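You operate a simulated robot arm through the tools that you are given. There is no shell and no other tool. Be economical: measure what you need, move in short steps, check, and stop when the job is done.

You are at the controls of a simulated two-armed robot. One attempt, no reset.

JOB
Hold the volts of cell No. 62 on the multimeter and light its display.
Fine: cell in the holder, switch on, 20 V range.

It is judged by the outcome, as a careful person would: the job done as asked, and still so three seconds after it is handed in. It fails if anything else is knocked over, pushed out of place, dropped, spilled or broken.

ROBOT AND FRAMES
Two 7-joint arms with two-finger parallel grippers on one trunk, hanging from a carriage that runs on a rail from [-2103, -6] to [77, 0] (x, y) and turns from -352 to 335 degrees about z. Base frame: it is fixed where the carriage stands at the start and does not move with it; the origin is on the floor, on the carriage's upright axis, x ahead of it, y to its left, z up. Lengths are in mm, angles in degrees, forces in N, time in s.
The left shoulder is at the start at [40, 161, 1088], the right one opposite. With the tool pointing down near the work surface each hand reaches from about 240 to 760 mm from the robot's upright axis, wherever it stands, measured 20 degrees to its own side. Places, roughly: blue light key [800, -200, 800]; multimeter dial [800, -300, 800]; switch of the cell holder [600, -300, 800]. Payload 4.4 kg a hand.
The TCP of each hand is the grasp point between the finger pads, 23 mm short of the fingertips. In the tool frame z runs along the fingers and y along their closing line. The gripper opens to 94 mm. The fingers are 38 mm wide and 10 mm thick; the gripper's body (54 by 96 mm) begins 39 mm behind the TCP.
Orientation is that of the tool frame in the base frame, as a unit quaternion [w, x, y, z]. With the fingers straight down and closing along the base's y, the tool's x points along the base's -x, its y along +y and its z along -z.

CONTROLS
- The arms move only by the tool arm_command. It takes "left_targets", "right_targets" or both (then of equal length, played together; a hand with none holds still); each is a list of rows, each an object (a shift or turn left out is 0, a gripper value left out holds the last) with "slide": the shift along the base's x, y, z in units of 500 mm (1.0 is 500 mm), a list of three; "dr": the turn, a rotation vector about the base's x, y, z in units of 180 degrees (1.0 is 180 degrees), a list of three; "grip": the finger opening in mm, from 0 to 94. In form: [{"slide": [dx, dy, dz], "dr": [rx, ry, rz], "grip": grip}, ...]. A call has 1 to 20 rows; each row is the pose to reach, as a shift and turn from the pose commanded when the call began. A call with a number of a shift or a turn outside -1 to 1 is refused whole. Rows are played at 5 a second. More than 50 mm and 8.6 degrees between two rows, or a gripper value outside its range, and nothing of the call is played. A pose out of reach is approached as far as the arm can. The call stops where the force on the tool passes 40 N (or 10 N more than at its start, if that is more) or the arm is blocked; 0.2 s more then pass. Each finger travels about 45 mm/s and halts on what it meets, pressing with about 32 N; the grip force reading is that of the motor and also rises with nothing between the fingers. The clock runs only during rows and for 0.2 s after the last one: add rows that repeat a pose to give the fingers time. The reply holds the time, the measured pose of the TCP, the force on the tool along the base axes, the opening and the grip force, in the units named above and with some noise, with the torque about the TCP (base axes, N m) and any sound that the robot's microphone picked up.
- Cameras (640 x 400 px; columns grow to the right, rows downward): "scene" is now at [232.5, -32.3, 1376.7]; the picture's right is [-0.44, -0.90, 0.00], its down [-0.67, 0.33, -0.67] and it looks along [0.60, -0.30, -0.74] (base axes); focal length 280 px, centre (320, 200). "left" rides on the left gripper at [86, -16, -75] in its tool frame; the picture's right is [0.18, 0.98, 0.00], its down [-0.58, 0.11, -0.81] and it looks along [-0.79, 0.15, 0.59] (tool axes); focal length 243 px, centre (320, 200). "right" rides on the right gripper at [86, 16, -74] in its tool frame; the picture's right is [-0.18, 0.98, 0.00], its down [-0.58, -0.11, -0.81] and it looks along [-0.79, -0.15, 0.59] (tool axes); focal length 243 px, centre (320, 200). There is no depth. A picture from a camera that has moved, and an enlarged one, comes with that camera's place and axes in the base frame and with its lens.
- snapshot(camera): a new picture of that camera. It takes no simulated time.
- lift_body(by): slides the trunk up (or, below 0, down) by that many mm; the arms and the scene camera ride with it, the base frame stays. It gives what a move gives, with no picture.
- base_move(legs): drives the robot by 1 to 6 legs, each [ahead, left, turn to the left] in mm, mm and degrees, along the robot's own axes; the way and the turn of a leg run together, so that a leg with both is an arc; at most 1500 mm and 180 degrees a leg. The arms and the cameras ride along, it lands a little off, and it stops where it bumps. It keeps to its track: a leg is cut to what the track allows. It gives what a move gives.
- turn_head(pan, tilt): turns the head with the scene camera to pan (to the left, within 86 degrees either way) and tilt (down, from -29 to 69), counted from straight ahead of the robot. It gives what a move gives.
- zoom(camera, box): a new picture of the part [left, top, right, bottom] of that camera's present view, enlarged. It takes no simulated time.
- sign_off(): hands the job in; it is judged then, once.

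Work in short steps. Places have to be worked out from the pictures, the camera data and where the tool is seen: move nearer, look again, correct. Check each grasp and each placing, and mend what went wrong. You have 120 turns and 88 pictures in all, those below and enlarged ones among them. Open the grippers and draw the arms clear of the work before you hand the job in, unless the task says otherwise; then end with one line.

The tools are called after "Emit:" as a command line: name --argument value ..., lists and objects as JSON in quotes. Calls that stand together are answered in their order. arm_command: Moves the arms, as the interface text tells. Its arguments: {"type":"object","properties":{"left_targets":{"type":"array","items":{"type":"object","properties":{"slide":{"type":"array","items":{"type":"number"}},"dr":{"type":"array","items":{"type":"number"}},"grip":{"type":"number"}}}},"right_targets":{"type":"array","items":{"type":"object","properties":{"slide":{"type":"array","items":{"type":"number"}},"dr":{"type":"array","items":{"type":"number"}},"grip":{"type":"number"}}}}},"required":[]} The other tools are called the same way: lift_body (by) slides the trunk up or down; base_move (legs) drives the base; turn_head (pan, tilt) turns the head that bears the scene camera; snapshot (camera) takes a picture; zoom (camera, box) takes an enlarged picture of a part of a camera's view; sign_off () hands the job in.

At the start:

```text
t: 0.0
left_tool_pos: [448.4, 7.9, 1056.3]
left_tool_rot: [0.0, 0.0, 1.0, 0.0]
left_force: [0.6, -0.6, 1.3]
left_moment: [0.0, 0.04, 0.0]
left_finger_gap: 94.2
left_grasp_force: 0.2
right_tool_pos: [394.9, -331.7, 1079.5]
right_tool_rot: [0.0, 0.0, 1.0, 0.0]
right_force: [0.5, 0.1, 0.1]
right_moment: [-0.01, -0.02, 0.0]
right_finger_gap: 93.9
right_grasp_force: 0.0
trunk travel left (down, up): [-225.0, 545.0]
robot x, y, heading: [0.9, -1.7, -0.1]
head pan, tilt: [-26.4, 47.9]
```

scene: 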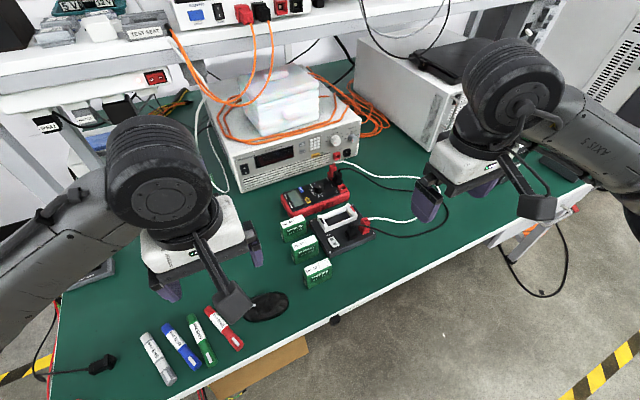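
right: 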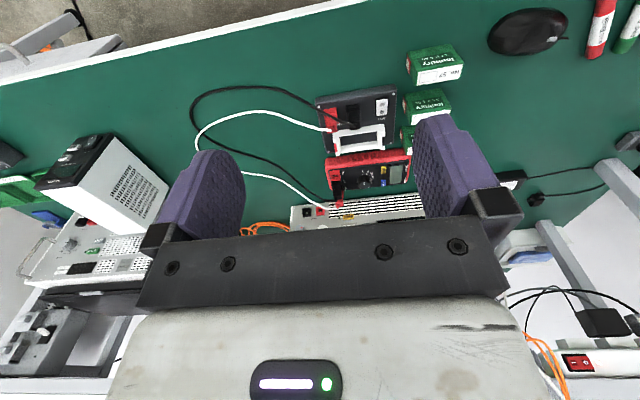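
left: 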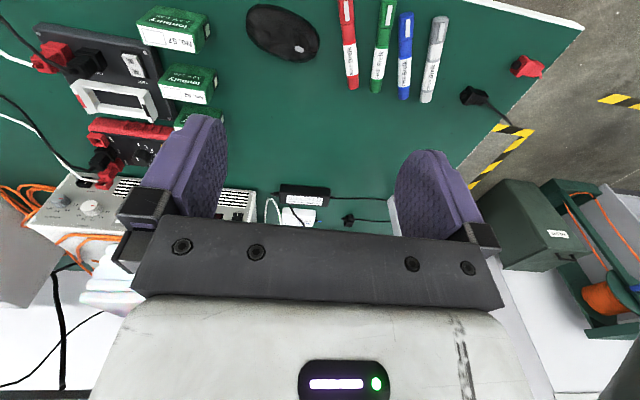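

The pictures show three green cells beside a holder and a multimeter. I zoom in on the scene to read the labels and the meter.

Emit:
zoom --camera "scene" --box '[260, 160, 400, 300]'

Emit:
zoom --camera "left" --box '[20, 0, 240, 180]'

Emit:
zoom --camera "right" --box '[290, 40, 490, 220]'

```text
2.86 times, centred on (330, 230) of scene
camera zoom: at [232.5, -32.3, 1376.7], right [-0.44, -0.9, 0.0], down [-0.67, 0.33, -0.67], along [0.6, -0.3, -0.74], focal length 798 px, centre (291, 114)
```

zoom: 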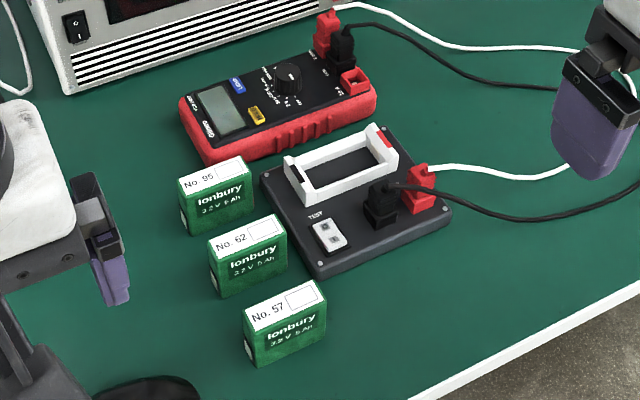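

```text
2.22 times, centred on (130, 90) of left
camera zoom: at [361.7, -9.0, 1132.1], right [-0.18, 0.98, 0.0], down [0.58, 0.11, 0.81], along [0.79, 0.15, -0.59], focal length 539 px, centre (742, 444)
```

zoom: 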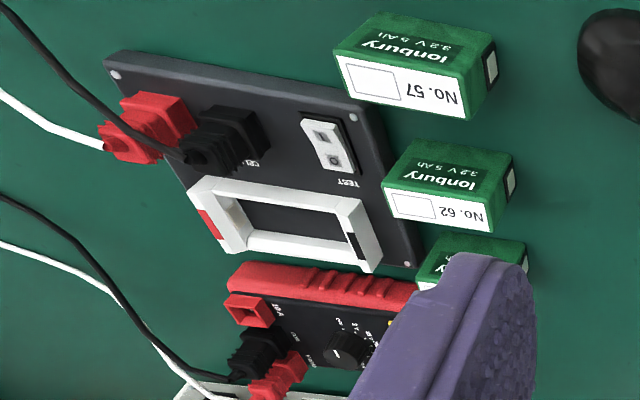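

```text
2.22 times, centred on (390, 130) of right
camera zoom: at [308.3, -317.2, 1154.5], right [0.18, 0.98, 0.0], down [0.58, -0.11, 0.81], along [0.79, -0.15, -0.59], focal length 539 px, centre (164, 356)
```

zoom: 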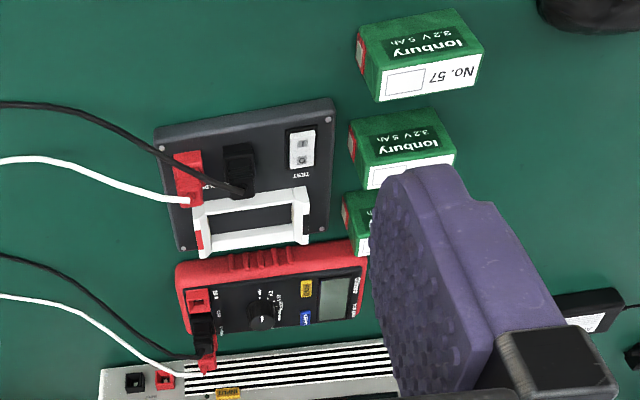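

Cell 62 is the middle one (about [595, -172], top near z 789). The cradle is near [625, -282] and the meter near [765, -290]. The meter is at the edge of reach, so I first drive ahead to the end of the rail.

Emit:
base_move --legs '[[74, 0, 0]]'

```text
t: 1.0
left_tool_pos: [519.0, 8.7, 1056.7]
left_tool_rot: [0.0, 0.0, 1.0, 0.0]
left_force: [1.1, 0.8, -0.3]
left_moment: [0.03, 0.03, 0.01]
left_finger_gap: 93.9
left_grasp_force: 0.0
right_tool_pos: [467.6, -331.5, 1080.6]
right_tool_rot: [0.0, -0.001, 1.0, 0.0]
right_force: [-0.2, 0.1, -0.1]
right_moment: [-0.03, -0.01, 0.01]
right_finger_gap: 93.9
right_grasp_force: 0.1
trunk travel left (down, up): [-225.0, 545.0]
robot x, y, heading: [73.0, -0.5, 0.1]
head pan, tilt: [-26.4, 47.9]
```

Next I bring the right hand over the cell row while turning it 90° so that it closes along x. The left hand draws back to its own side.

Emit:
arm_command --right_targets '[{"slide": [0.02, 0.02, -0.015], "dr": [0, 0, 0.045], "grip": 70}, {"slide": [0.04, 0.045, -0.03], "dr": [0, 0, 0.09]}, {"slide": [0.06, 0.07, -0.045], "dr": [0, 0, 0.135]}, {"slide": [0.08, 0.095, -0.06], "dr": [0, 0, 0.18]}, {"slide": [0.1, 0.12, -0.08], "dr": [0, 0, 0.225]}, {"slide": [0.12, 0.15, -0.1], "dr": [0, 0, 0.27]}, {"slide": [0.14, 0.18, -0.12], "dr": [0, 0, 0.315]}, {"slide": [0.17, 0.21, -0.14], "dr": [0, 0, 0.36]}, {"slide": [0.2, 0.24, -0.16], "dr": [0, 0, 0.405]}, {"slide": [0.22, 0.27, -0.18], "dr": [0, 0, 0.45]}, {"slide": [0.25, 0.3, -0.2], "dr": [0, 0, 0.475]}, {"slide": [0.25, 0.31, -0.2], "dr": [0, 0, 0.5]}]' --left_targets '[{"slide": [-0.02, 0.04, 0]}, {"slide": [-0.04, 0.08, 0]}, {"slide": [-0.06, 0.12, 0]}, {"slide": [-0.08, 0.16, 0]}, {"slide": [-0.1, 0.2, 0]}, {"slide": [-0.12, 0.24, 0]}, {"slide": [-0.14, 0.28, 0]}, {"slide": [-0.16, 0.32, 0]}, {"slide": [-0.16, 0.36, 0]}, {"slide": [-0.16, 0.4, 0]}, {"slide": [-0.16, 0.4, 0]}, {"slide": [-0.16, 0.4, 0]}]'

Emit:
snapshot --camera "right"

Emit:
snapshot --camera "scene"

```text
t: 3.6
left_tool_pos: [438.8, 208.8, 1055.9]
left_tool_rot: [-0.001, 0.0, 1.0, 0.001]
left_force: [0.1, 0.2, -1.5]
left_moment: [-0.04, -0.05, 0.02]
left_finger_gap: 94.2
left_grasp_force: 0.1
right_tool_pos: [485.6, -71.8, 1000.3]
right_tool_rot: [0.003, -0.662, 0.75, -0.009]
right_force: [-0.5, 0.4, 0.1]
right_moment: [0.01, -0.03, -0.01]
right_finger_gap: 70.0
right_grasp_force: 0.1
right hand out of reach, approached as far as the arm can: row 8, 9, 10, 11, 12
trunk travel left (down, up): [-225.0, 545.0]
robot x, y, heading: [70.8, -0.5, -0.2]
head pan, tilt: [-26.4, 47.9]
```

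```text
81 pictures are left
camera right: at [457.4, -155.7, 1075.0], right [-0.95, 0.3, -0.02], down [0.17, 0.57, 0.8], along [0.25, 0.76, -0.59], focal length 243 px, centre (320, 200)
```

right: 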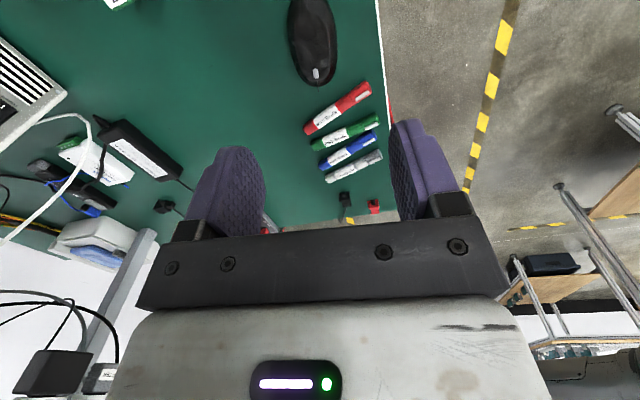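

```text
80 pictures are left
camera scene: at [302.6, -31.8, 1376.5], right [-0.44, -0.9, 0.0], down [-0.67, 0.33, -0.67], along [0.6, -0.3, -0.74], focal length 280 px, centre (320, 200)
```

scene: 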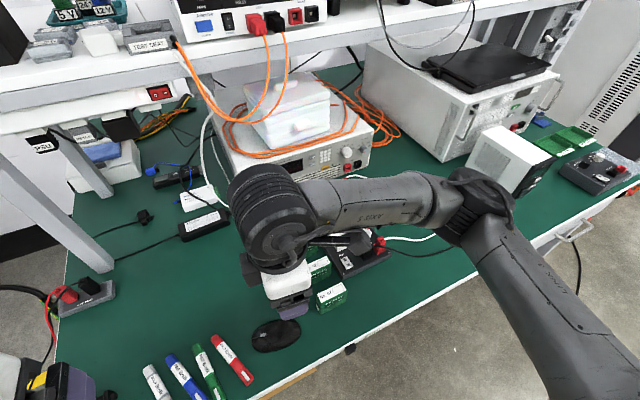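

The +90° turn ran the wrist out of range. I turn back the other way, first to straight, over the cells.

Emit:
arm_command --right_targets '[{"slide": [0.0, -0.04, 0.01], "dr": [0, 0, -0.045]}, {"slide": [0.0, -0.08, 0.02], "dr": [0, 0, -0.09]}, {"slide": [0.0, -0.12, 0.02], "dr": [0, 0, -0.135]}, {"slide": [0.0, -0.16, 0.02], "dr": [0, 0, -0.18]}, {"slide": [0.0, -0.2, 0.02], "dr": [0, 0, -0.225]}, {"slide": [0.0, -0.2, 0.02], "dr": [0, 0, -0.27]}, {"slide": [0.0, -0.2, 0.02], "dr": [0, 0, -0.315]}, {"slide": [0.0, -0.2, 0.02], "dr": [0, 0, -0.36]}, {"slide": [0.0, -0.2, 0.02], "dr": [0, 0, -0.405]}, {"slide": [0.0, -0.2, 0.02], "dr": [0, 0, -0.45]}, {"slide": [0.0, -0.2, 0.02], "dr": [0, 0, -0.495]}]'

```text
t: 6.0
left_tool_pos: [438.7, 208.7, 1055.5]
left_tool_rot: [0.0, 0.0, 1.0, 0.0]
left_force: [-0.5, 0.0, 0.1]
left_moment: [0.01, 0.03, 0.03]
left_finger_gap: 94.0
left_grasp_force: 0.1
right_tool_pos: [485.0, -174.8, 1009.2]
right_tool_rot: [-0.005, 0.056, 0.998, -0.008]
right_force: [-0.9, 0.3, -0.5]
right_moment: [0.0, 0.01, 0.02]
right_finger_gap: 69.9
right_grasp_force: 0.0
trunk travel left (down, up): [-225.0, 545.0]
robot x, y, heading: [73.0, 1.5, 0.0]
head pan, tilt: [-26.4, 47.9]
```

Straight again. Now the turn to -90°, moving slowly ahead toward the cell.

Emit:
arm_command --right_targets '[{"slide": [0.02, 0, 0], "dr": [0, 0, -0.046]}, {"slide": [0.04, 0, 0], "dr": [0, 0, -0.092]}, {"slide": [0.06, 0, 0], "dr": [0, 0, -0.138]}, {"slide": [0.08, 0, 0], "dr": [0, 0, -0.184]}, {"slide": [0.1, 0, 0], "dr": [0, 0, -0.23]}, {"slide": [0.12, 0, 0], "dr": [0, 0, -0.276]}, {"slide": [0.14, 0, 0], "dr": [0, 0, -0.322]}, {"slide": [0.16, 0, 0], "dr": [0, 0, -0.368]}, {"slide": [0.18, 0, 0], "dr": [0, 0, -0.414]}, {"slide": [0.2, 0, 0], "dr": [0, 0, -0.46]}, {"slide": [0.2, 0, 0], "dr": [0, 0, -0.464]}]'

Emit:
snapshot --camera "right"

Emit:
snapshot --camera "scene"

```text
t: 8.4
left_tool_pos: [438.8, 208.9, 1055.8]
left_tool_rot: [0.001, 0.001, 1.0, 0.0]
left_force: [-0.4, 0.1, -1.1]
left_moment: [0.0, -0.01, -0.02]
left_finger_gap: 93.9
left_grasp_force: 0.1
right_tool_pos: [585.0, -175.6, 1009.6]
right_tool_rot: [-0.009, 0.706, 0.708, -0.004]
right_force: [-0.1, 0.2, 0.6]
right_moment: [0.01, -0.03, 0.01]
right_finger_gap: 69.9
right_grasp_force: 0.1
trunk travel left (down, up): [-225.0, 545.0]
robot x, y, heading: [72.1, -1.7, 0.0]
head pan, tilt: [-26.4, 47.9]
```

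```text
79 pictures are left
camera right: at [602.2, -90.9, 1083.9], right [0.98, -0.18, -0.02], down [-0.09, -0.59, 0.8], along [-0.16, -0.79, -0.59], focal length 243 px, centre (320, 200)
```

right: 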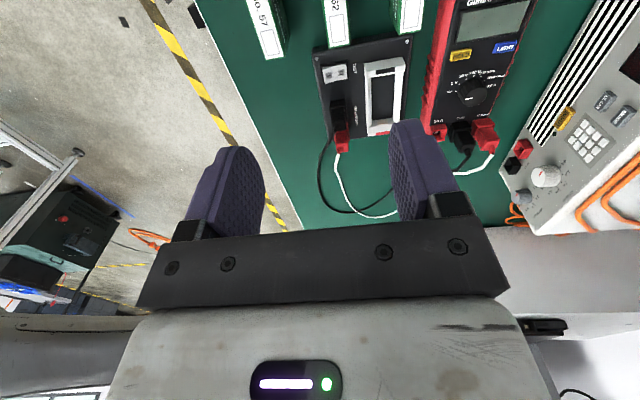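

```text
78 pictures are left
camera scene: at [303.6, -31.9, 1376.7], right [-0.44, -0.9, 0.0], down [-0.67, 0.33, -0.67], along [0.6, -0.3, -0.74], focal length 280 px, centre (320, 200)
```

scene: 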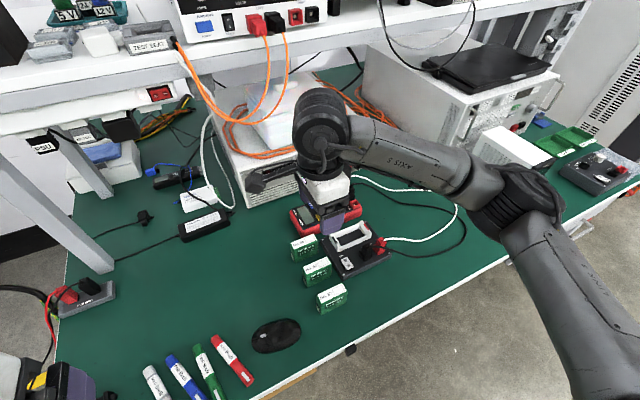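

The -90° pose works. I zoom both cameras to fix the positions of cell, cradle and meter.

Emit:
zoom --camera "right" --box '[230, 0, 550, 200]'

Emit:
zoom --camera "scene" --box '[270, 200, 410, 320]'

```text
2.00 times, centred on (390, 100) of right
camera zoom: at [602.2, -90.9, 1083.9], right [0.98, -0.18, -0.02], down [-0.09, -0.59, 0.8], along [-0.16, -0.79, -0.59], focal length 485 px, centre (180, 400)
```

zoom: 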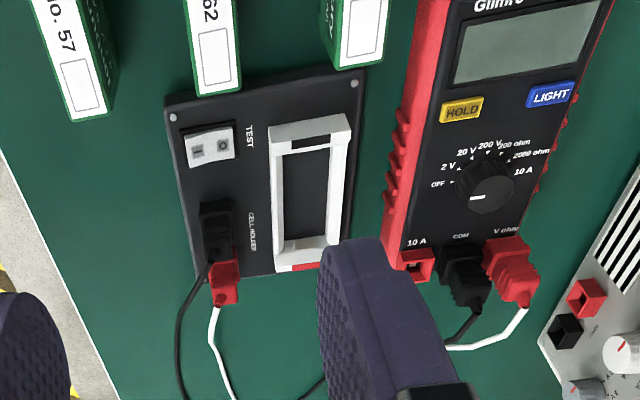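

```text
3.33 times, centred on (340, 260) of scene
camera zoom: at [303.6, -31.9, 1376.7], right [-0.44, -0.9, 0.0], down [-0.67, 0.33, -0.67], along [0.6, -0.3, -0.74], focal length 932 px, centre (253, 0)
```

zoom: 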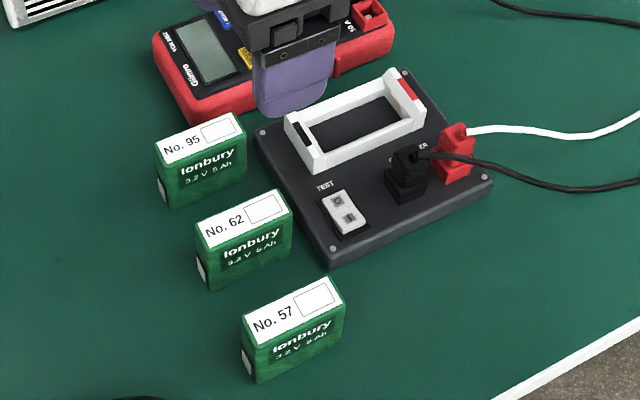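

Triangulation gives the cell top centre at about [599, -172, 789], yawed about -5°. The cell is about 63 x 22 mm and stands on a table at z ≈ 720. The cradle centre is about [646, -295] with its top at z ≈ 770. I descend to just above the cell and level the tool.

Emit:
arm_command --right_targets '[{"slide": [0.01, 0.002, -0.08], "dr": [-0.001, -0.003, -0.014]}, {"slide": [0.02, 0.005, -0.16], "dr": [-0.0023, -0.0059, -0.028]}, {"slide": [0.028, 0.007, -0.24], "dr": [-0.0023, -0.0059, -0.028]}, {"slide": [0.028, 0.007, -0.31], "dr": [-0.0023, -0.0059, -0.028]}, {"slide": [0.028, 0.007, -0.31], "dr": [-0.0023, -0.0059, -0.028]}]'

Emit:
snapshot --camera "right"

Emit:
zoom --camera "scene" --box '[270, 200, 410, 320]'

```text
t: 9.6
left_tool_pos: [440.0, 208.8, 1054.1]
left_tool_rot: [0.0, 0.0, 1.0, 0.0]
left_force: [0.3, 0.0, 0.2]
left_moment: [0.0, -0.01, 0.01]
left_finger_gap: 94.1
left_grasp_force: 0.1
right_tool_pos: [601.1, -171.4, 855.0]
right_tool_rot: [0.0, 0.736, 0.677, 0.001]
right_force: [0.2, -0.9, -0.8]
right_moment: [0.02, 0.01, 0.01]
right_finger_gap: 70.1
right_grasp_force: 0.0
trunk travel left (down, up): [-225.0, 545.0]
robot x, y, heading: [73.1, -1.9, 0.3]
head pan, tilt: [-26.4, 47.9]
```

```text
75 pictures are left
camera right: at [623.0, -88.0, 928.7], right [0.96, -0.27, 0.0], down [-0.16, -0.57, 0.81], along [-0.21, -0.78, -0.59], focal length 243 px, centre (320, 200)
```

right: 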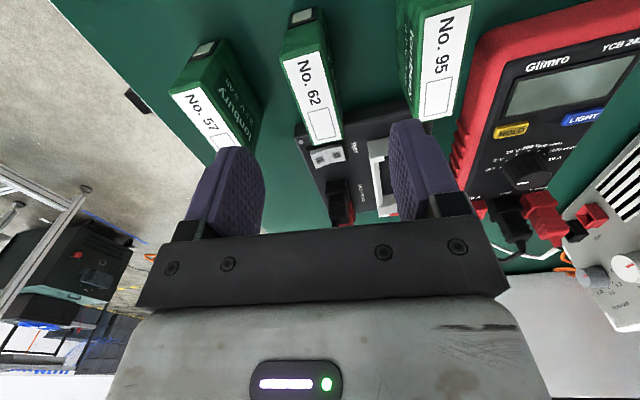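

```text
3.33 times, centred on (340, 260) of scene
camera zoom: at [303.9, -32.0, 1376.8], right [-0.44, -0.9, 0.0], down [-0.67, 0.33, -0.67], along [0.6, -0.3, -0.74], focal length 932 px, centre (253, 0)
```

zoom: 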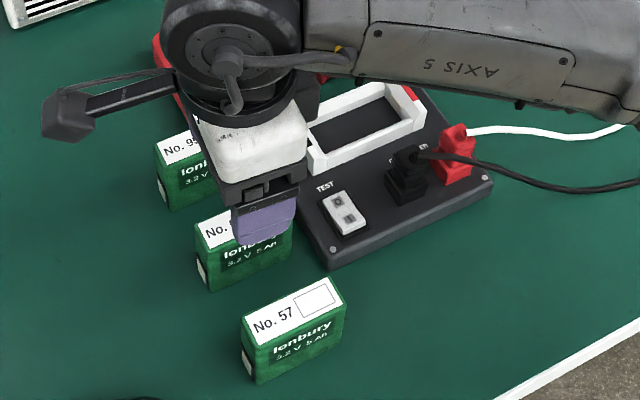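

The right camera agrees: centre about [598, -171]. I open to 60, descend to TCP z 786 and close.

Emit:
arm_command --right_targets '[{"slide": [-0.006, -0.001, 0], "dr": [0, 0, 0.008], "grip": 60}, {"slide": [-0.006, -0.001, -0.07], "dr": [0, 0, 0.008]}, {"slide": [-0.006, -0.001, -0.138], "dr": [0, 0, 0.008]}, {"slide": [-0.006, -0.001, -0.138], "dr": [0, 0, 0.008], "grip": 15}, {"slide": [-0.006, -0.001, -0.138], "dr": [0, 0, 0.008]}, {"slide": [-0.006, -0.001, -0.138], "dr": [0, 0, 0.008]}, {"slide": [-0.006, -0.001, -0.138], "dr": [0, 0, 0.008]}, {"slide": [-0.006, -0.001, -0.138], "dr": [0, 0, 0.008]}, {"slide": [-0.006, -0.001, -0.138], "dr": [0, 0, 0.008]}]'

Emit:
snapshot --camera "right"

```text
t: 11.6
left_tool_pos: [439.5, 208.0, 1055.1]
left_tool_rot: [0.0, 0.0, 1.0, 0.001]
left_force: [0.7, 0.8, -0.3]
left_moment: [0.0, -0.02, -0.05]
left_finger_gap: 94.3
left_grasp_force: 0.1
right_tool_pos: [596.6, -171.8, 785.1]
right_tool_rot: [-0.001, 0.728, 0.686, 0.001]
right_force: [0.4, 0.0, 0.6]
right_moment: [-0.03, -0.02, 0.03]
right_finger_gap: 25.6
right_grasp_force: 31.8
trunk travel left (down, up): [-225.0, 545.0]
robot x, y, heading: [71.7, -1.5, 0.2]
head pan, tilt: [-26.4, 47.9]
```

```text
73 pictures are left
camera right: at [616.9, -88.9, 858.8], right [0.97, -0.24, 0.0], down [-0.14, -0.58, 0.81], along [-0.19, -0.78, -0.59], focal length 243 px, centre (320, 200)
```

right: 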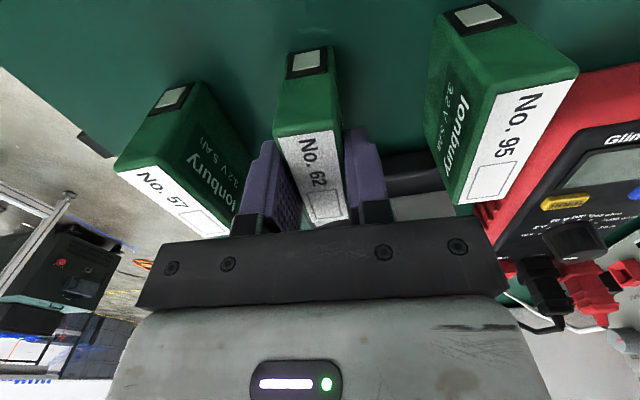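

Cell gripped (25.6 mm wide), standing 722–790. I lift it 95 mm and check.

Emit:
arm_command --right_targets '[{"slide": [0, 0, 0.06], "dr": [0, 0, 0]}, {"slide": [0, 0, 0.13], "dr": [0, 0, 0]}, {"slide": [0, 0, 0.19], "dr": [0, 0, 0.0]}, {"slide": [0.01, 0, 0.19], "dr": [0, 0, 0.02]}, {"slide": [0.01, 0, 0.19], "dr": [0, 0, 0.03]}]'

Emit:
snapshot --camera "right"

Emit:
zoom --camera "scene" --box '[270, 200, 410, 320]'

```text
t: 12.8
left_tool_pos: [438.9, 208.3, 1056.2]
left_tool_rot: [0.0, 0.0, 1.0, 0.0]
left_force: [-0.1, -0.1, -0.7]
left_moment: [0.05, 0.03, 0.0]
left_finger_gap: 94.1
left_grasp_force: 0.0
right_tool_pos: [600.0, -172.1, 879.3]
right_tool_rot: [-0.002, 0.694, 0.72, 0.001]
right_force: [-0.1, 0.6, -3.2]
right_moment: [0.01, 0.03, 0.01]
right_finger_gap: 25.6
right_grasp_force: 32.3
trunk travel left (down, up): [-225.0, 545.0]
robot x, y, heading: [70.8, -2.2, 0.3]
head pan, tilt: [-26.4, 47.9]
```

```text
72 pictures are left
camera right: at [612.9, -86.6, 954.0], right [0.99, -0.15, 0.0], down [-0.09, -0.59, 0.81], along [-0.12, -0.8, -0.59], focal length 243 px, centre (320, 200)
```

right: 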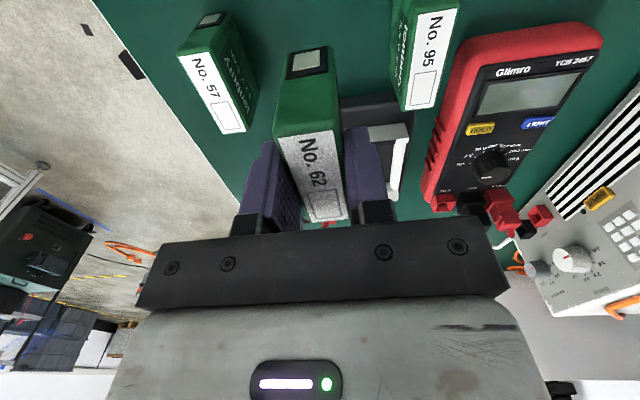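

```text
3.33 times, centred on (340, 260) of scene
camera zoom: at [303.5, -31.9, 1376.7], right [-0.44, -0.9, 0.0], down [-0.67, 0.33, -0.67], along [0.6, -0.3, -0.74], focal length 932 px, centre (253, 0)
```

zoom: 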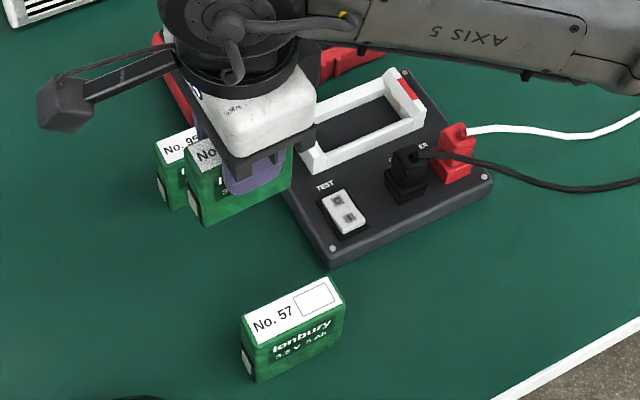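

Lifted cleanly, yawed about +2° to match the cradle. I move it above the cradle centre (about [647, -295]) at a lower height and look.

Emit:
arm_command --right_targets '[{"slide": [0.03, -0.07, 0]}, {"slide": [0.06, -0.14, 0]}, {"slide": [0.09, -0.2, -0.01]}, {"slide": [0.094, -0.246, -0.03]}, {"slide": [0.094, -0.246, -0.03]}]'

Emit:
snapshot --camera "right"

Emit:
zoom --camera "scene" --box '[270, 180, 410, 300]'

```text
t: 14.0
left_tool_pos: [439.4, 209.2, 1054.7]
left_tool_rot: [0.0, 0.0, 1.0, 0.0]
left_force: [0.4, 0.0, 0.2]
left_moment: [0.03, 0.01, 0.01]
left_finger_gap: 94.0
left_grasp_force: 0.1
right_tool_pos: [647.5, -294.4, 865.8]
right_tool_rot: [0.001, 0.694, 0.72, 0.001]
right_force: [-0.4, -0.2, -2.5]
right_moment: [0.01, 0.02, 0.01]
right_finger_gap: 25.9
right_grasp_force: 31.7
trunk travel left (down, up): [-225.0, 545.0]
robot x, y, heading: [75.4, -2.7, 0.1]
head pan, tilt: [-26.4, 47.9]
```

```text
70 pictures are left
camera right: at [660.2, -209.3, 939.8], right [0.99, -0.15, 0.0], down [-0.09, -0.59, 0.8], along [-0.12, -0.8, -0.59], focal length 243 px, centre (320, 200)
```

right: 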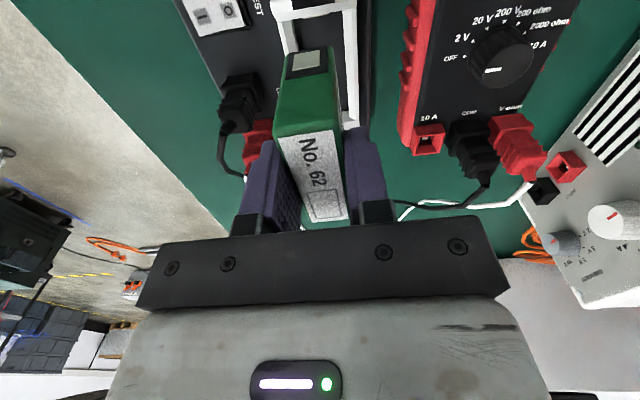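

```text
3.33 times, centred on (340, 240) of scene
camera zoom: at [303.7, -31.5, 1376.7], right [-0.44, -0.9, 0.0], down [-0.67, 0.33, -0.67], along [0.6, -0.3, -0.74], focal length 932 px, centre (253, 67)
```

zoom: 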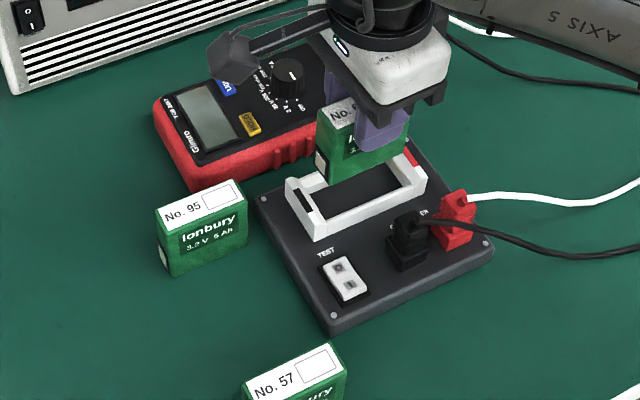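

I zoom in tightly to compare the cell's edges with the cradle's.

Emit:
zoom --camera "right" --box '[230, 0, 390, 100]'

Emit:
zoom --camera "scene" --box '[320, 190, 380, 240]'

```text
4.00 times, centred on (310, 50) of right
camera zoom: at [660.2, -209.3, 939.8], right [0.99, -0.15, 0.0], down [-0.09, -0.59, 0.8], along [-0.12, -0.8, -0.59], focal length 970 px, centre (360, 800)
```

zoom: 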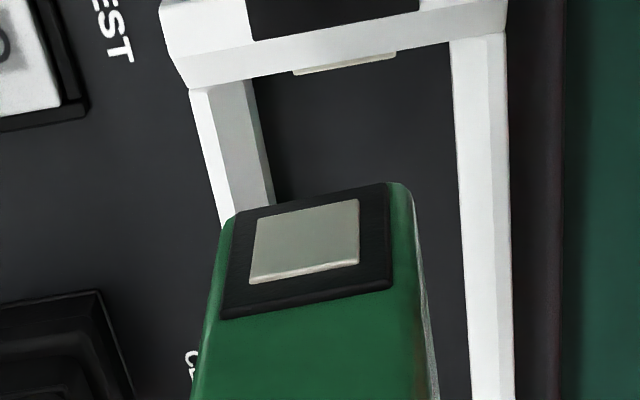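

```text
8.00 times, centred on (350, 215) of scene
camera zoom: at [303.7, -31.5, 1376.7], right [-0.44, -0.9, 0.0], down [-0.67, 0.33, -0.67], along [0.6, -0.3, -0.74], focal length 2236 px, centre (80, 80)
```

zoom: 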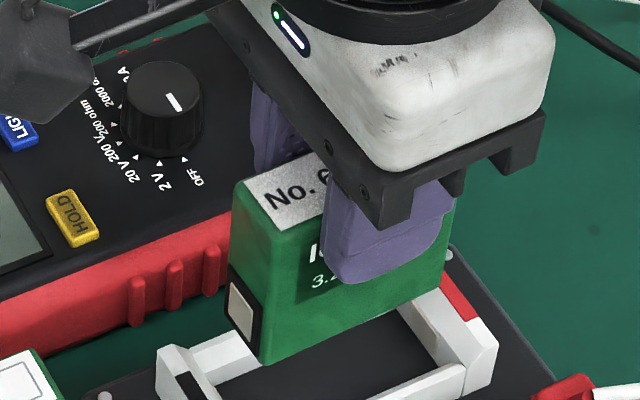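

The cell (x 635–659, y -263…-326) sits central over the cradle opening (x ~630–667, y -259…-332). I nudge it +1 mm in x and lower to just at the cradle's mouth.

Emit:
arm_command --right_targets '[{"slide": [0.002, -0.001, -0.02]}, {"slide": [0.002, -0.001, -0.04]}, {"slide": [0.002, -0.001, -0.06]}, {"slide": [0.002, -0.001, -0.06]}]'

Emit:
zoom --camera "right" --box '[230, 0, 390, 100]'

Emit:
zoom --camera "scene" --box '[320, 190, 380, 240]'

```text
t: 15.0
left_tool_pos: [440.2, 209.0, 1055.0]
left_tool_rot: [0.0, -0.001, 1.0, 0.002]
left_force: [-1.2, 0.5, -0.3]
left_moment: [0.01, -0.03, 0.0]
left_finger_gap: 94.1
left_grasp_force: 0.0
right_tool_pos: [649.2, -296.6, 834.9]
right_tool_rot: [0.0, 0.694, 0.72, 0.0]
right_force: [0.2, 0.5, -2.1]
right_moment: [0.01, 0.02, 0.01]
right_finger_gap: 25.9
right_grasp_force: 32.0
trunk travel left (down, up): [-225.0, 545.0]
robot x, y, heading: [71.0, 1.7, 0.1]
head pan, tilt: [-26.4, 47.9]
```

```text
4.00 times, centred on (310, 50) of right
camera zoom: at [661.6, -210.7, 909.0], right [0.99, -0.15, 0.0], down [-0.09, -0.59, 0.81], along [-0.12, -0.8, -0.59], focal length 970 px, centre (360, 800)
```

zoom: 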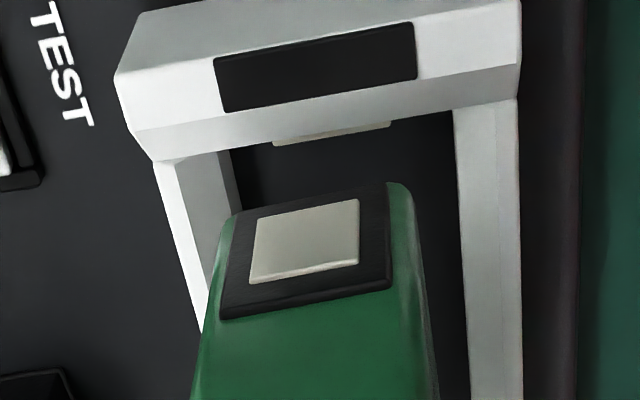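

```text
8.00 times, centred on (350, 215) of scene
camera zoom: at [303.6, -31.9, 1376.7], right [-0.44, -0.9, 0.0], down [-0.67, 0.33, -0.67], along [0.6, -0.3, -0.74], focal length 2236 px, centre (80, 80)
```

zoom: 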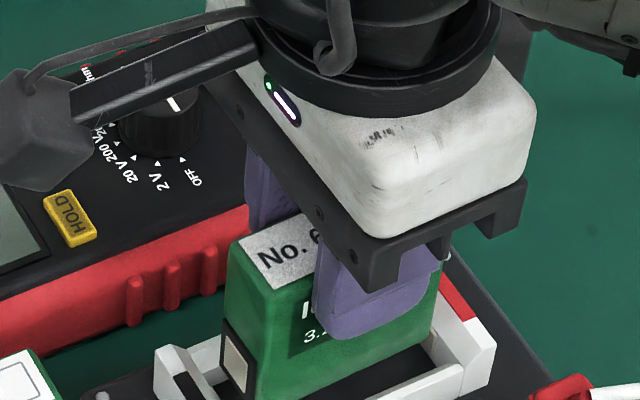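

Still centred, clear of the contact plate by about 2 mm. I lower in small steps until it seats.

Emit:
arm_command --right_targets '[{"slide": [0.001, 0, -0.015]}, {"slide": [0.001, 0, -0.03]}, {"slide": [0.001, 0, -0.04]}, {"slide": [0.001, 0, -0.05]}, {"slide": [0.001, 0, -0.06]}, {"slide": [0.001, 0, -0.068]}, {"slide": [0.001, 0, -0.074]}]'

Emit:
zoom --camera "scene" --box '[320, 190, 380, 240]'

```text
t: 16.6
left_tool_pos: [440.1, 207.9, 1056.6]
left_tool_rot: [0.001, 0.001, 1.0, 0.0]
left_force: [-1.2, -0.8, 0.1]
left_moment: [-0.02, -0.01, 0.0]
left_finger_gap: 94.0
left_grasp_force: 0.0
right_tool_pos: [651.0, -297.7, 800.6]
right_tool_rot: [0.0, 0.694, 0.72, 0.002]
right_force: [-4.3, 1.6, 25.3]
right_moment: [-0.15, 0.22, -0.05]
right_finger_gap: 25.8
right_grasp_force: 26.1
trunk travel left (down, up): [-225.0, 545.0]
robot x, y, heading: [74.4, 0.2, 0.1]
head pan, tilt: [-26.4, 47.9]
```

```text
8.00 times, centred on (350, 215) of scene
camera zoom: at [304.5, -32.5, 1377.1], right [-0.44, -0.9, 0.0], down [-0.66, 0.33, -0.67], along [0.6, -0.3, -0.74], focal length 2236 px, centre (80, 80)
```

zoom: 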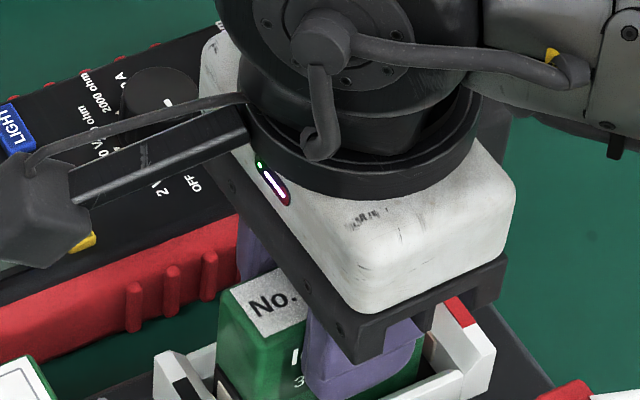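

It met 25 N with the cell bottom at about z 737. I check whether that is the floor.

Emit:
snapshot --camera "right"

Emit:
zoom --camera "right" --box '[230, 0, 390, 100]'

```text
63 pictures are left
camera right: at [663.6, -211.3, 874.8], right [0.99, -0.15, 0.0], down [-0.09, -0.59, 0.81], along [-0.12, -0.8, -0.59], focal length 243 px, centre (320, 200)
```

right: 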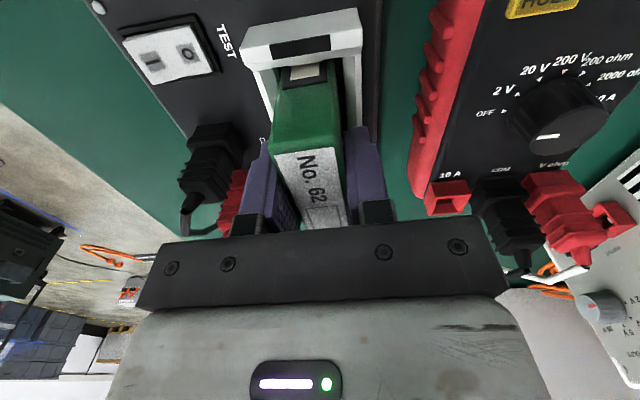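

```text
4.00 times, centred on (310, 50) of right
camera zoom: at [663.6, -211.3, 874.8], right [0.99, -0.15, 0.0], down [-0.09, -0.59, 0.81], along [-0.12, -0.8, -0.59], focal length 970 px, centre (360, 800)
```

zoom: 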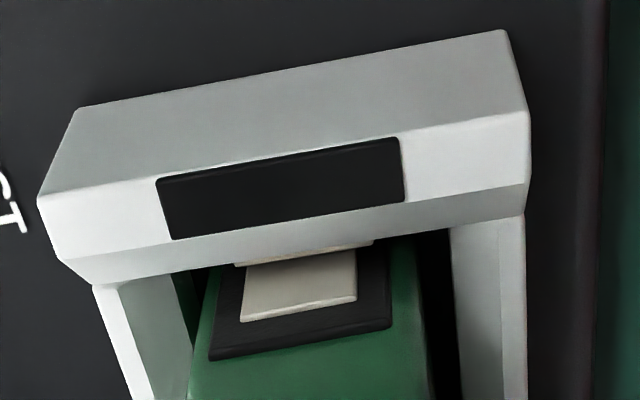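

Seated on the floor with the black terminal facing the contact. I ease off the push, open moderately and rise.

Emit:
arm_command --right_targets '[{"slide": [0, 0, 0.003]}, {"slide": [0, 0, 0.004], "grip": 46}, {"slide": [0, 0, 0.004]}, {"slide": [0, 0, 0.004]}, {"slide": [0, 0, 0.06]}, {"slide": [0, 0, 0.14]}, {"slide": [0, 0.02, 0.22]}, {"slide": [0, 0.04, 0.3]}, {"slide": [0, 0.04, 0.3]}]'

Emit:
snapshot --camera "right"

Emit:
zoom --camera "scene" --box '[270, 180, 410, 300]'

```text
t: 18.6
left_tool_pos: [438.5, 208.5, 1054.8]
left_tool_rot: [0.0, 0.0, 1.0, 0.001]
left_force: [-0.1, -0.3, 0.2]
left_moment: [0.01, -0.03, 0.02]
left_finger_gap: 94.2
left_grasp_force: 0.0
right_tool_pos: [648.3, -275.2, 947.1]
right_tool_rot: [0.0, 0.694, 0.72, 0.001]
right_force: [0.4, -0.6, 0.4]
right_moment: [0.01, -0.02, -0.01]
right_finger_gap: 46.1
right_grasp_force: 0.0
trunk travel left (down, up): [-225.0, 545.0]
robot x, y, heading: [74.4, -3.1, 0.0]
head pan, tilt: [-26.4, 47.9]
```

```text
61 pictures are left
camera right: at [661.3, -189.0, 1022.0], right [0.99, -0.15, 0.0], down [-0.09, -0.59, 0.81], along [-0.12, -0.8, -0.59], focal length 243 px, centre (320, 200)
```

right: 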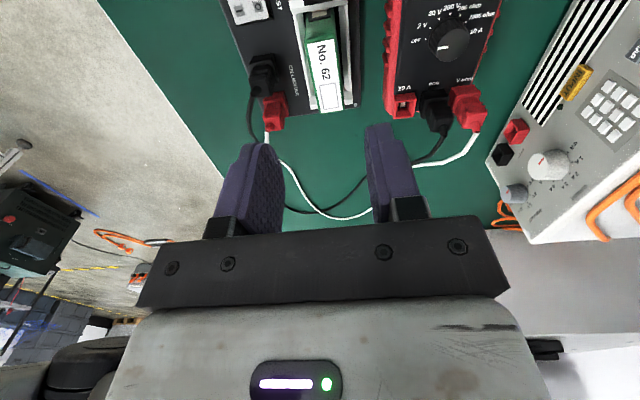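

```text
3.33 times, centred on (340, 240) of scene
camera zoom: at [303.3, -31.9, 1376.6], right [-0.44, -0.9, 0.0], down [-0.67, 0.33, -0.67], along [0.6, -0.3, -0.74], focal length 932 px, centre (253, 67)
```

zoom: 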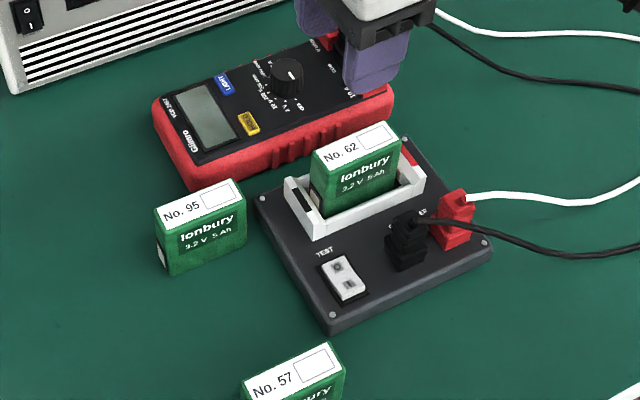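

The cell sits in the cradle. Now I zoom onto the dial, keys and switch.

Emit:
zoom --camera "right" --box '[370, 0, 530, 100]'

Emit:
zoom --camera "scene" --box '[300, 188, 360, 228]'

Emit:
zoom --camera "scene" --box '[325, 225, 385, 265]'

```text
4.00 times, centred on (450, 50) of right
camera zoom: at [661.3, -189.0, 1022.0], right [0.99, -0.15, 0.0], down [-0.09, -0.59, 0.81], along [-0.12, -0.8, -0.59], focal length 970 px, centre (-200, 800)
```

zoom: 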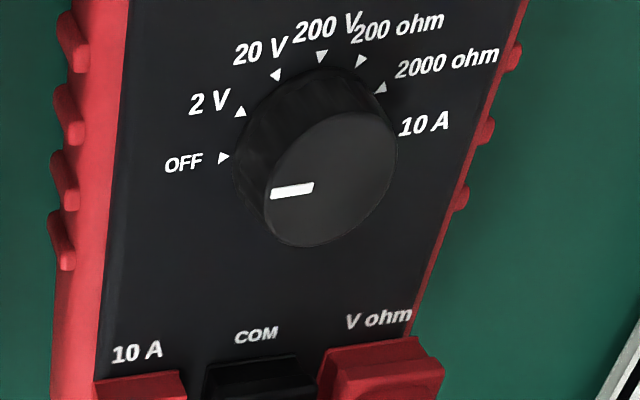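

```text
10.00 times, centred on (330, 208) of scene
camera zoom: at [303.3, -31.9, 1376.6], right [-0.44, -0.9, 0.0], down [-0.67, 0.33, -0.67], along [0.6, -0.3, -0.74], focal length 2795 px, centre (220, 120)
```

zoom: 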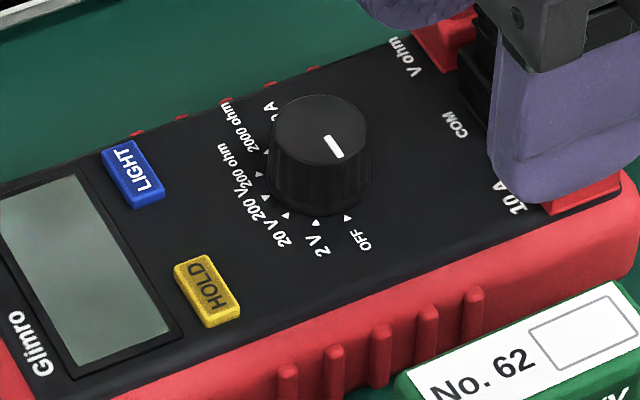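

```text
10.00 times, centred on (355, 245) of scene
camera zoom: at [303.3, -31.9, 1376.6], right [-0.44, -0.9, 0.0], down [-0.67, 0.33, -0.67], along [0.6, -0.3, -0.74], focal length 2795 px, centre (-30, -250)
```

zoom: 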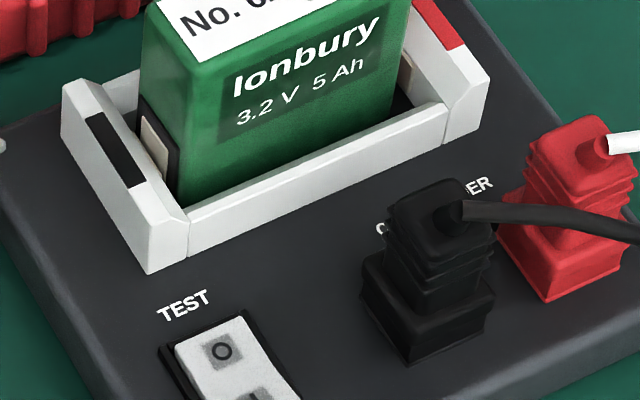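

The dial points at OFF, with detents about 30° apart, so 20 V is 60° clockwise. The knob centre is [760, -293], its top z ≈ 793 and the face z ≈ 772. I bring the right hand above the knob at yaw -30° so it can turn to -90°.

Emit:
arm_command --right_targets '[{"slide": [0.03, 0, 0], "dr": [0, 0, 0.046]}, {"slide": [0.06, -0.01, -0.0], "dr": [0, 0, 0.092]}, {"slide": [0.1, -0.02, -0.02], "dr": [0, 0, 0.138]}, {"slide": [0.14, -0.025, -0.04], "dr": [0, 0, 0.184]}, {"slide": [0.18, -0.03, -0.06], "dr": [0, 0, 0.23]}, {"slide": [0.21, -0.036, -0.1], "dr": [0, 0, 0.276]}, {"slide": [0.2236, -0.0364, -0.14], "dr": [0, 0, 0.322]}, {"slide": [0.2236, -0.0364, -0.174], "dr": [0, 0, 0.322]}, {"slide": [0.2236, -0.0364, -0.174], "dr": [0, 0, 0.322]}]'

Emit:
snapshot --camera "right"

Emit:
zoom --camera "scene" --box '[270, 160, 390, 260]'

```text
t: 20.6
left_tool_pos: [440.3, 208.1, 1055.6]
left_tool_rot: [0.0, 0.0, 1.0, 0.0]
left_force: [0.8, -0.5, 0.0]
left_moment: [-0.02, 0.0, 0.01]
left_finger_gap: 94.1
left_grasp_force: 0.0
right_tool_pos: [761.1, -293.2, 859.9]
right_tool_rot: [-0.001, 0.259, 0.966, 0.001]
right_force: [0.3, -0.9, -0.9]
right_moment: [0.0, 0.01, -0.01]
right_finger_gap: 46.2
right_grasp_force: 0.1
trunk travel left (down, up): [-225.0, 545.0]
robot x, y, heading: [69.2, 1.2, 0.1]
head pan, tilt: [-26.4, 47.9]
```

```text
56 pictures are left
camera right: at [694.0, -237.5, 935.8], right [0.65, 0.76, 0.0], down [0.45, -0.39, 0.81], along [0.61, -0.52, -0.59], focal length 243 px, centre (320, 200)
```

right: 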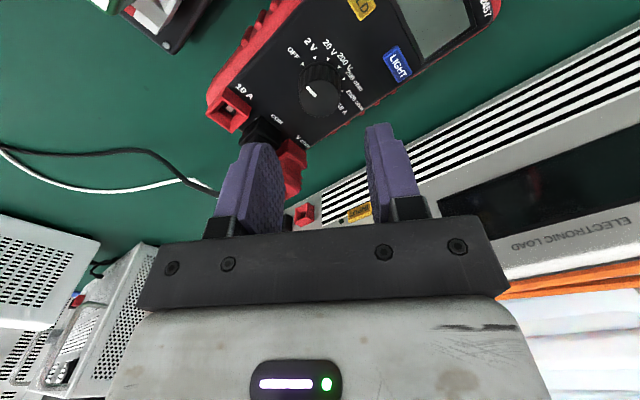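

```text
4.00 times, centred on (330, 210) of scene
camera zoom: at [303.8, -32.0, 1376.8], right [-0.44, -0.9, 0.0], down [-0.67, 0.33, -0.67], along [0.6, -0.3, -0.74], focal length 1118 px, centre (280, 160)
```

zoom: 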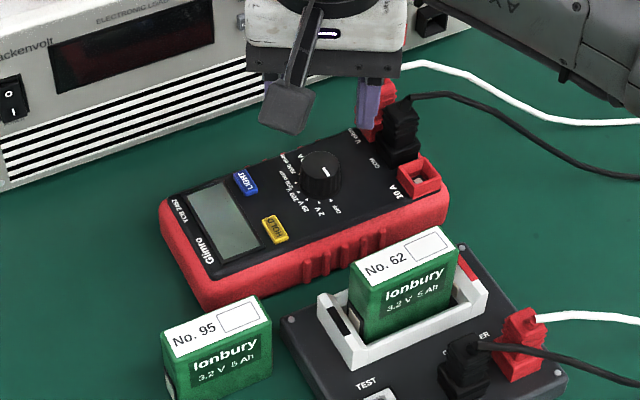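

I zoom to refine the knob centre before descending.

Emit:
zoom --camera "right" --box '[250, 30, 410, 130]'

```text
4.00 times, centred on (330, 80) of right
camera zoom: at [694.0, -237.5, 935.8], right [0.65, 0.76, 0.0], down [0.45, -0.39, 0.81], along [0.61, -0.52, -0.59], focal length 970 px, centre (280, 680)
```

zoom: 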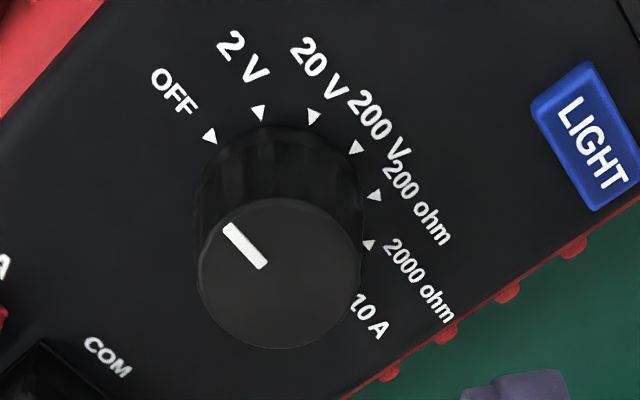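

Knob centre ≈ [759.5, -293], diameter about 26. I descend so the tips are about 5 mm above the face, and close.

Emit:
arm_command --right_targets '[{"slide": [-0.002, 0, -0.04]}, {"slide": [-0.002, 0, -0.08]}, {"slide": [-0.002, 0, -0.119]}, {"slide": [-0.002, 0, -0.119], "grip": 36}, {"slide": [-0.002, 0, -0.119]}, {"slide": [-0.002, 0, -0.119]}]'

Emit:
snapshot --camera "right"

Emit:
zoom --camera "scene" --box '[270, 160, 390, 260]'

```text
t: 22.0
left_tool_pos: [440.3, 209.8, 1055.2]
left_tool_rot: [0.0, 0.0, 1.0, 0.0]
left_force: [0.1, 0.3, 0.0]
left_moment: [0.0, 0.03, 0.01]
left_finger_gap: 93.8
left_grasp_force: 0.1
right_tool_pos: [761.7, -293.1, 801.3]
right_tool_rot: [-0.001, 0.259, 0.966, 0.001]
right_force: [0.6, -0.8, -0.2]
right_moment: [0.0, -0.01, -0.03]
right_finger_gap: 36.1
right_grasp_force: 0.1
trunk travel left (down, up): [-225.0, 545.0]
robot x, y, heading: [75.0, 2.0, -0.2]
head pan, tilt: [-26.4, 47.9]
```

```text
53 pictures are left
camera right: at [694.0, -237.0, 876.4], right [0.65, 0.76, 0.0], down [0.45, -0.39, 0.81], along [0.61, -0.52, -0.59], focal length 243 px, centre (320, 200)
```

right: 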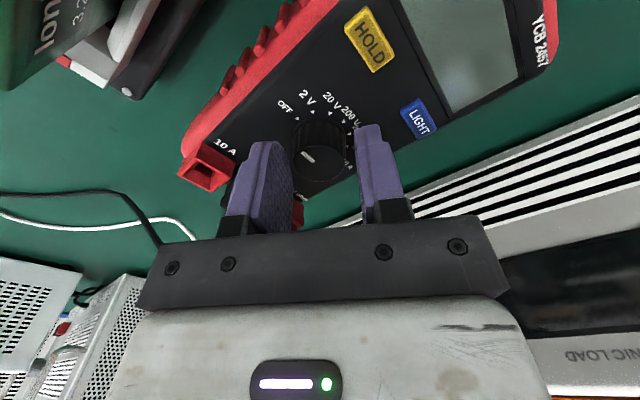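

```text
4.00 times, centred on (330, 210) of scene
camera zoom: at [303.7, -31.9, 1376.7], right [-0.44, -0.9, 0.0], down [-0.67, 0.33, -0.67], along [0.6, -0.3, -0.74], focal length 1118 px, centre (280, 160)
```

zoom: 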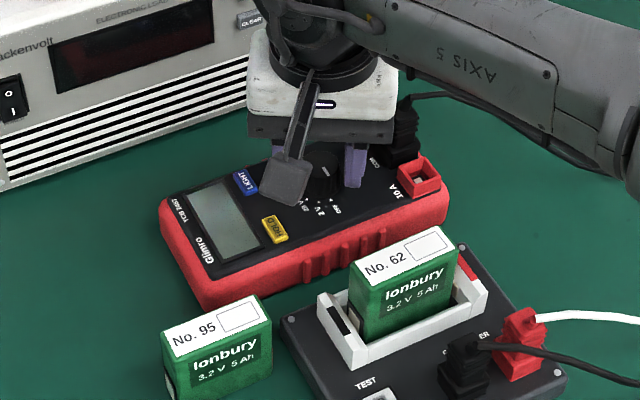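

Emit:
zoom --camera "right" --box '[240, 90, 420, 220]'

```text
3.08 times, centred on (330, 155) of right
camera zoom: at [694.0, -237.0, 876.4], right [0.65, 0.76, 0.0], down [0.45, -0.39, 0.81], along [0.61, -0.52, -0.59], focal length 746 px, centre (289, 338)
```

zoom: 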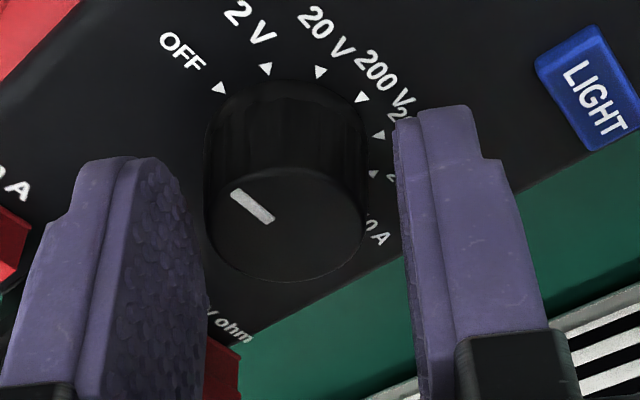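

The knob lies between the fingers, about 2–3 mm nearer me than the TCP. I correct by -2.5 mm in x and close.

Emit:
arm_command --right_targets '[{"slide": [-0.005, 0.001, 0]}, {"slide": [-0.005, 0.001, 0], "grip": 20}, {"slide": [-0.005, 0.001, 0]}, {"slide": [-0.005, 0.001, 0]}, {"slide": [-0.005, 0.001, 0]}]'

Emit:
zoom --camera "right" --box '[240, 90, 420, 220]'

```text
t: 23.2
left_tool_pos: [440.6, 208.1, 1055.1]
left_tool_rot: [0.0, 0.0, 1.0, 0.0]
left_force: [0.0, -0.2, 0.5]
left_moment: [-0.04, 0.0, 0.0]
left_finger_gap: 94.2
left_grasp_force: 0.0
right_tool_pos: [758.1, -292.2, 801.0]
right_tool_rot: [-0.001, 0.259, 0.966, 0.0]
right_force: [-1.1, 0.4, 1.8]
right_moment: [0.01, 0.02, -0.01]
right_finger_gap: 26.9
right_grasp_force: 32.2
trunk travel left (down, up): [-225.0, 545.0]
robot x, y, heading: [71.0, 2.3, -0.1]
head pan, tilt: [-26.4, 47.9]
```

```text
3.08 times, centred on (330, 155) of right
camera zoom: at [691.1, -236.6, 876.1], right [0.65, 0.76, 0.0], down [0.45, -0.39, 0.81], along [0.61, -0.52, -0.59], focal length 746 px, centre (289, 338)
```

zoom: 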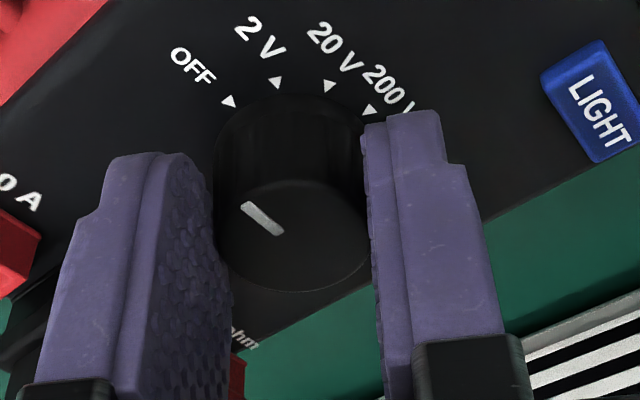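

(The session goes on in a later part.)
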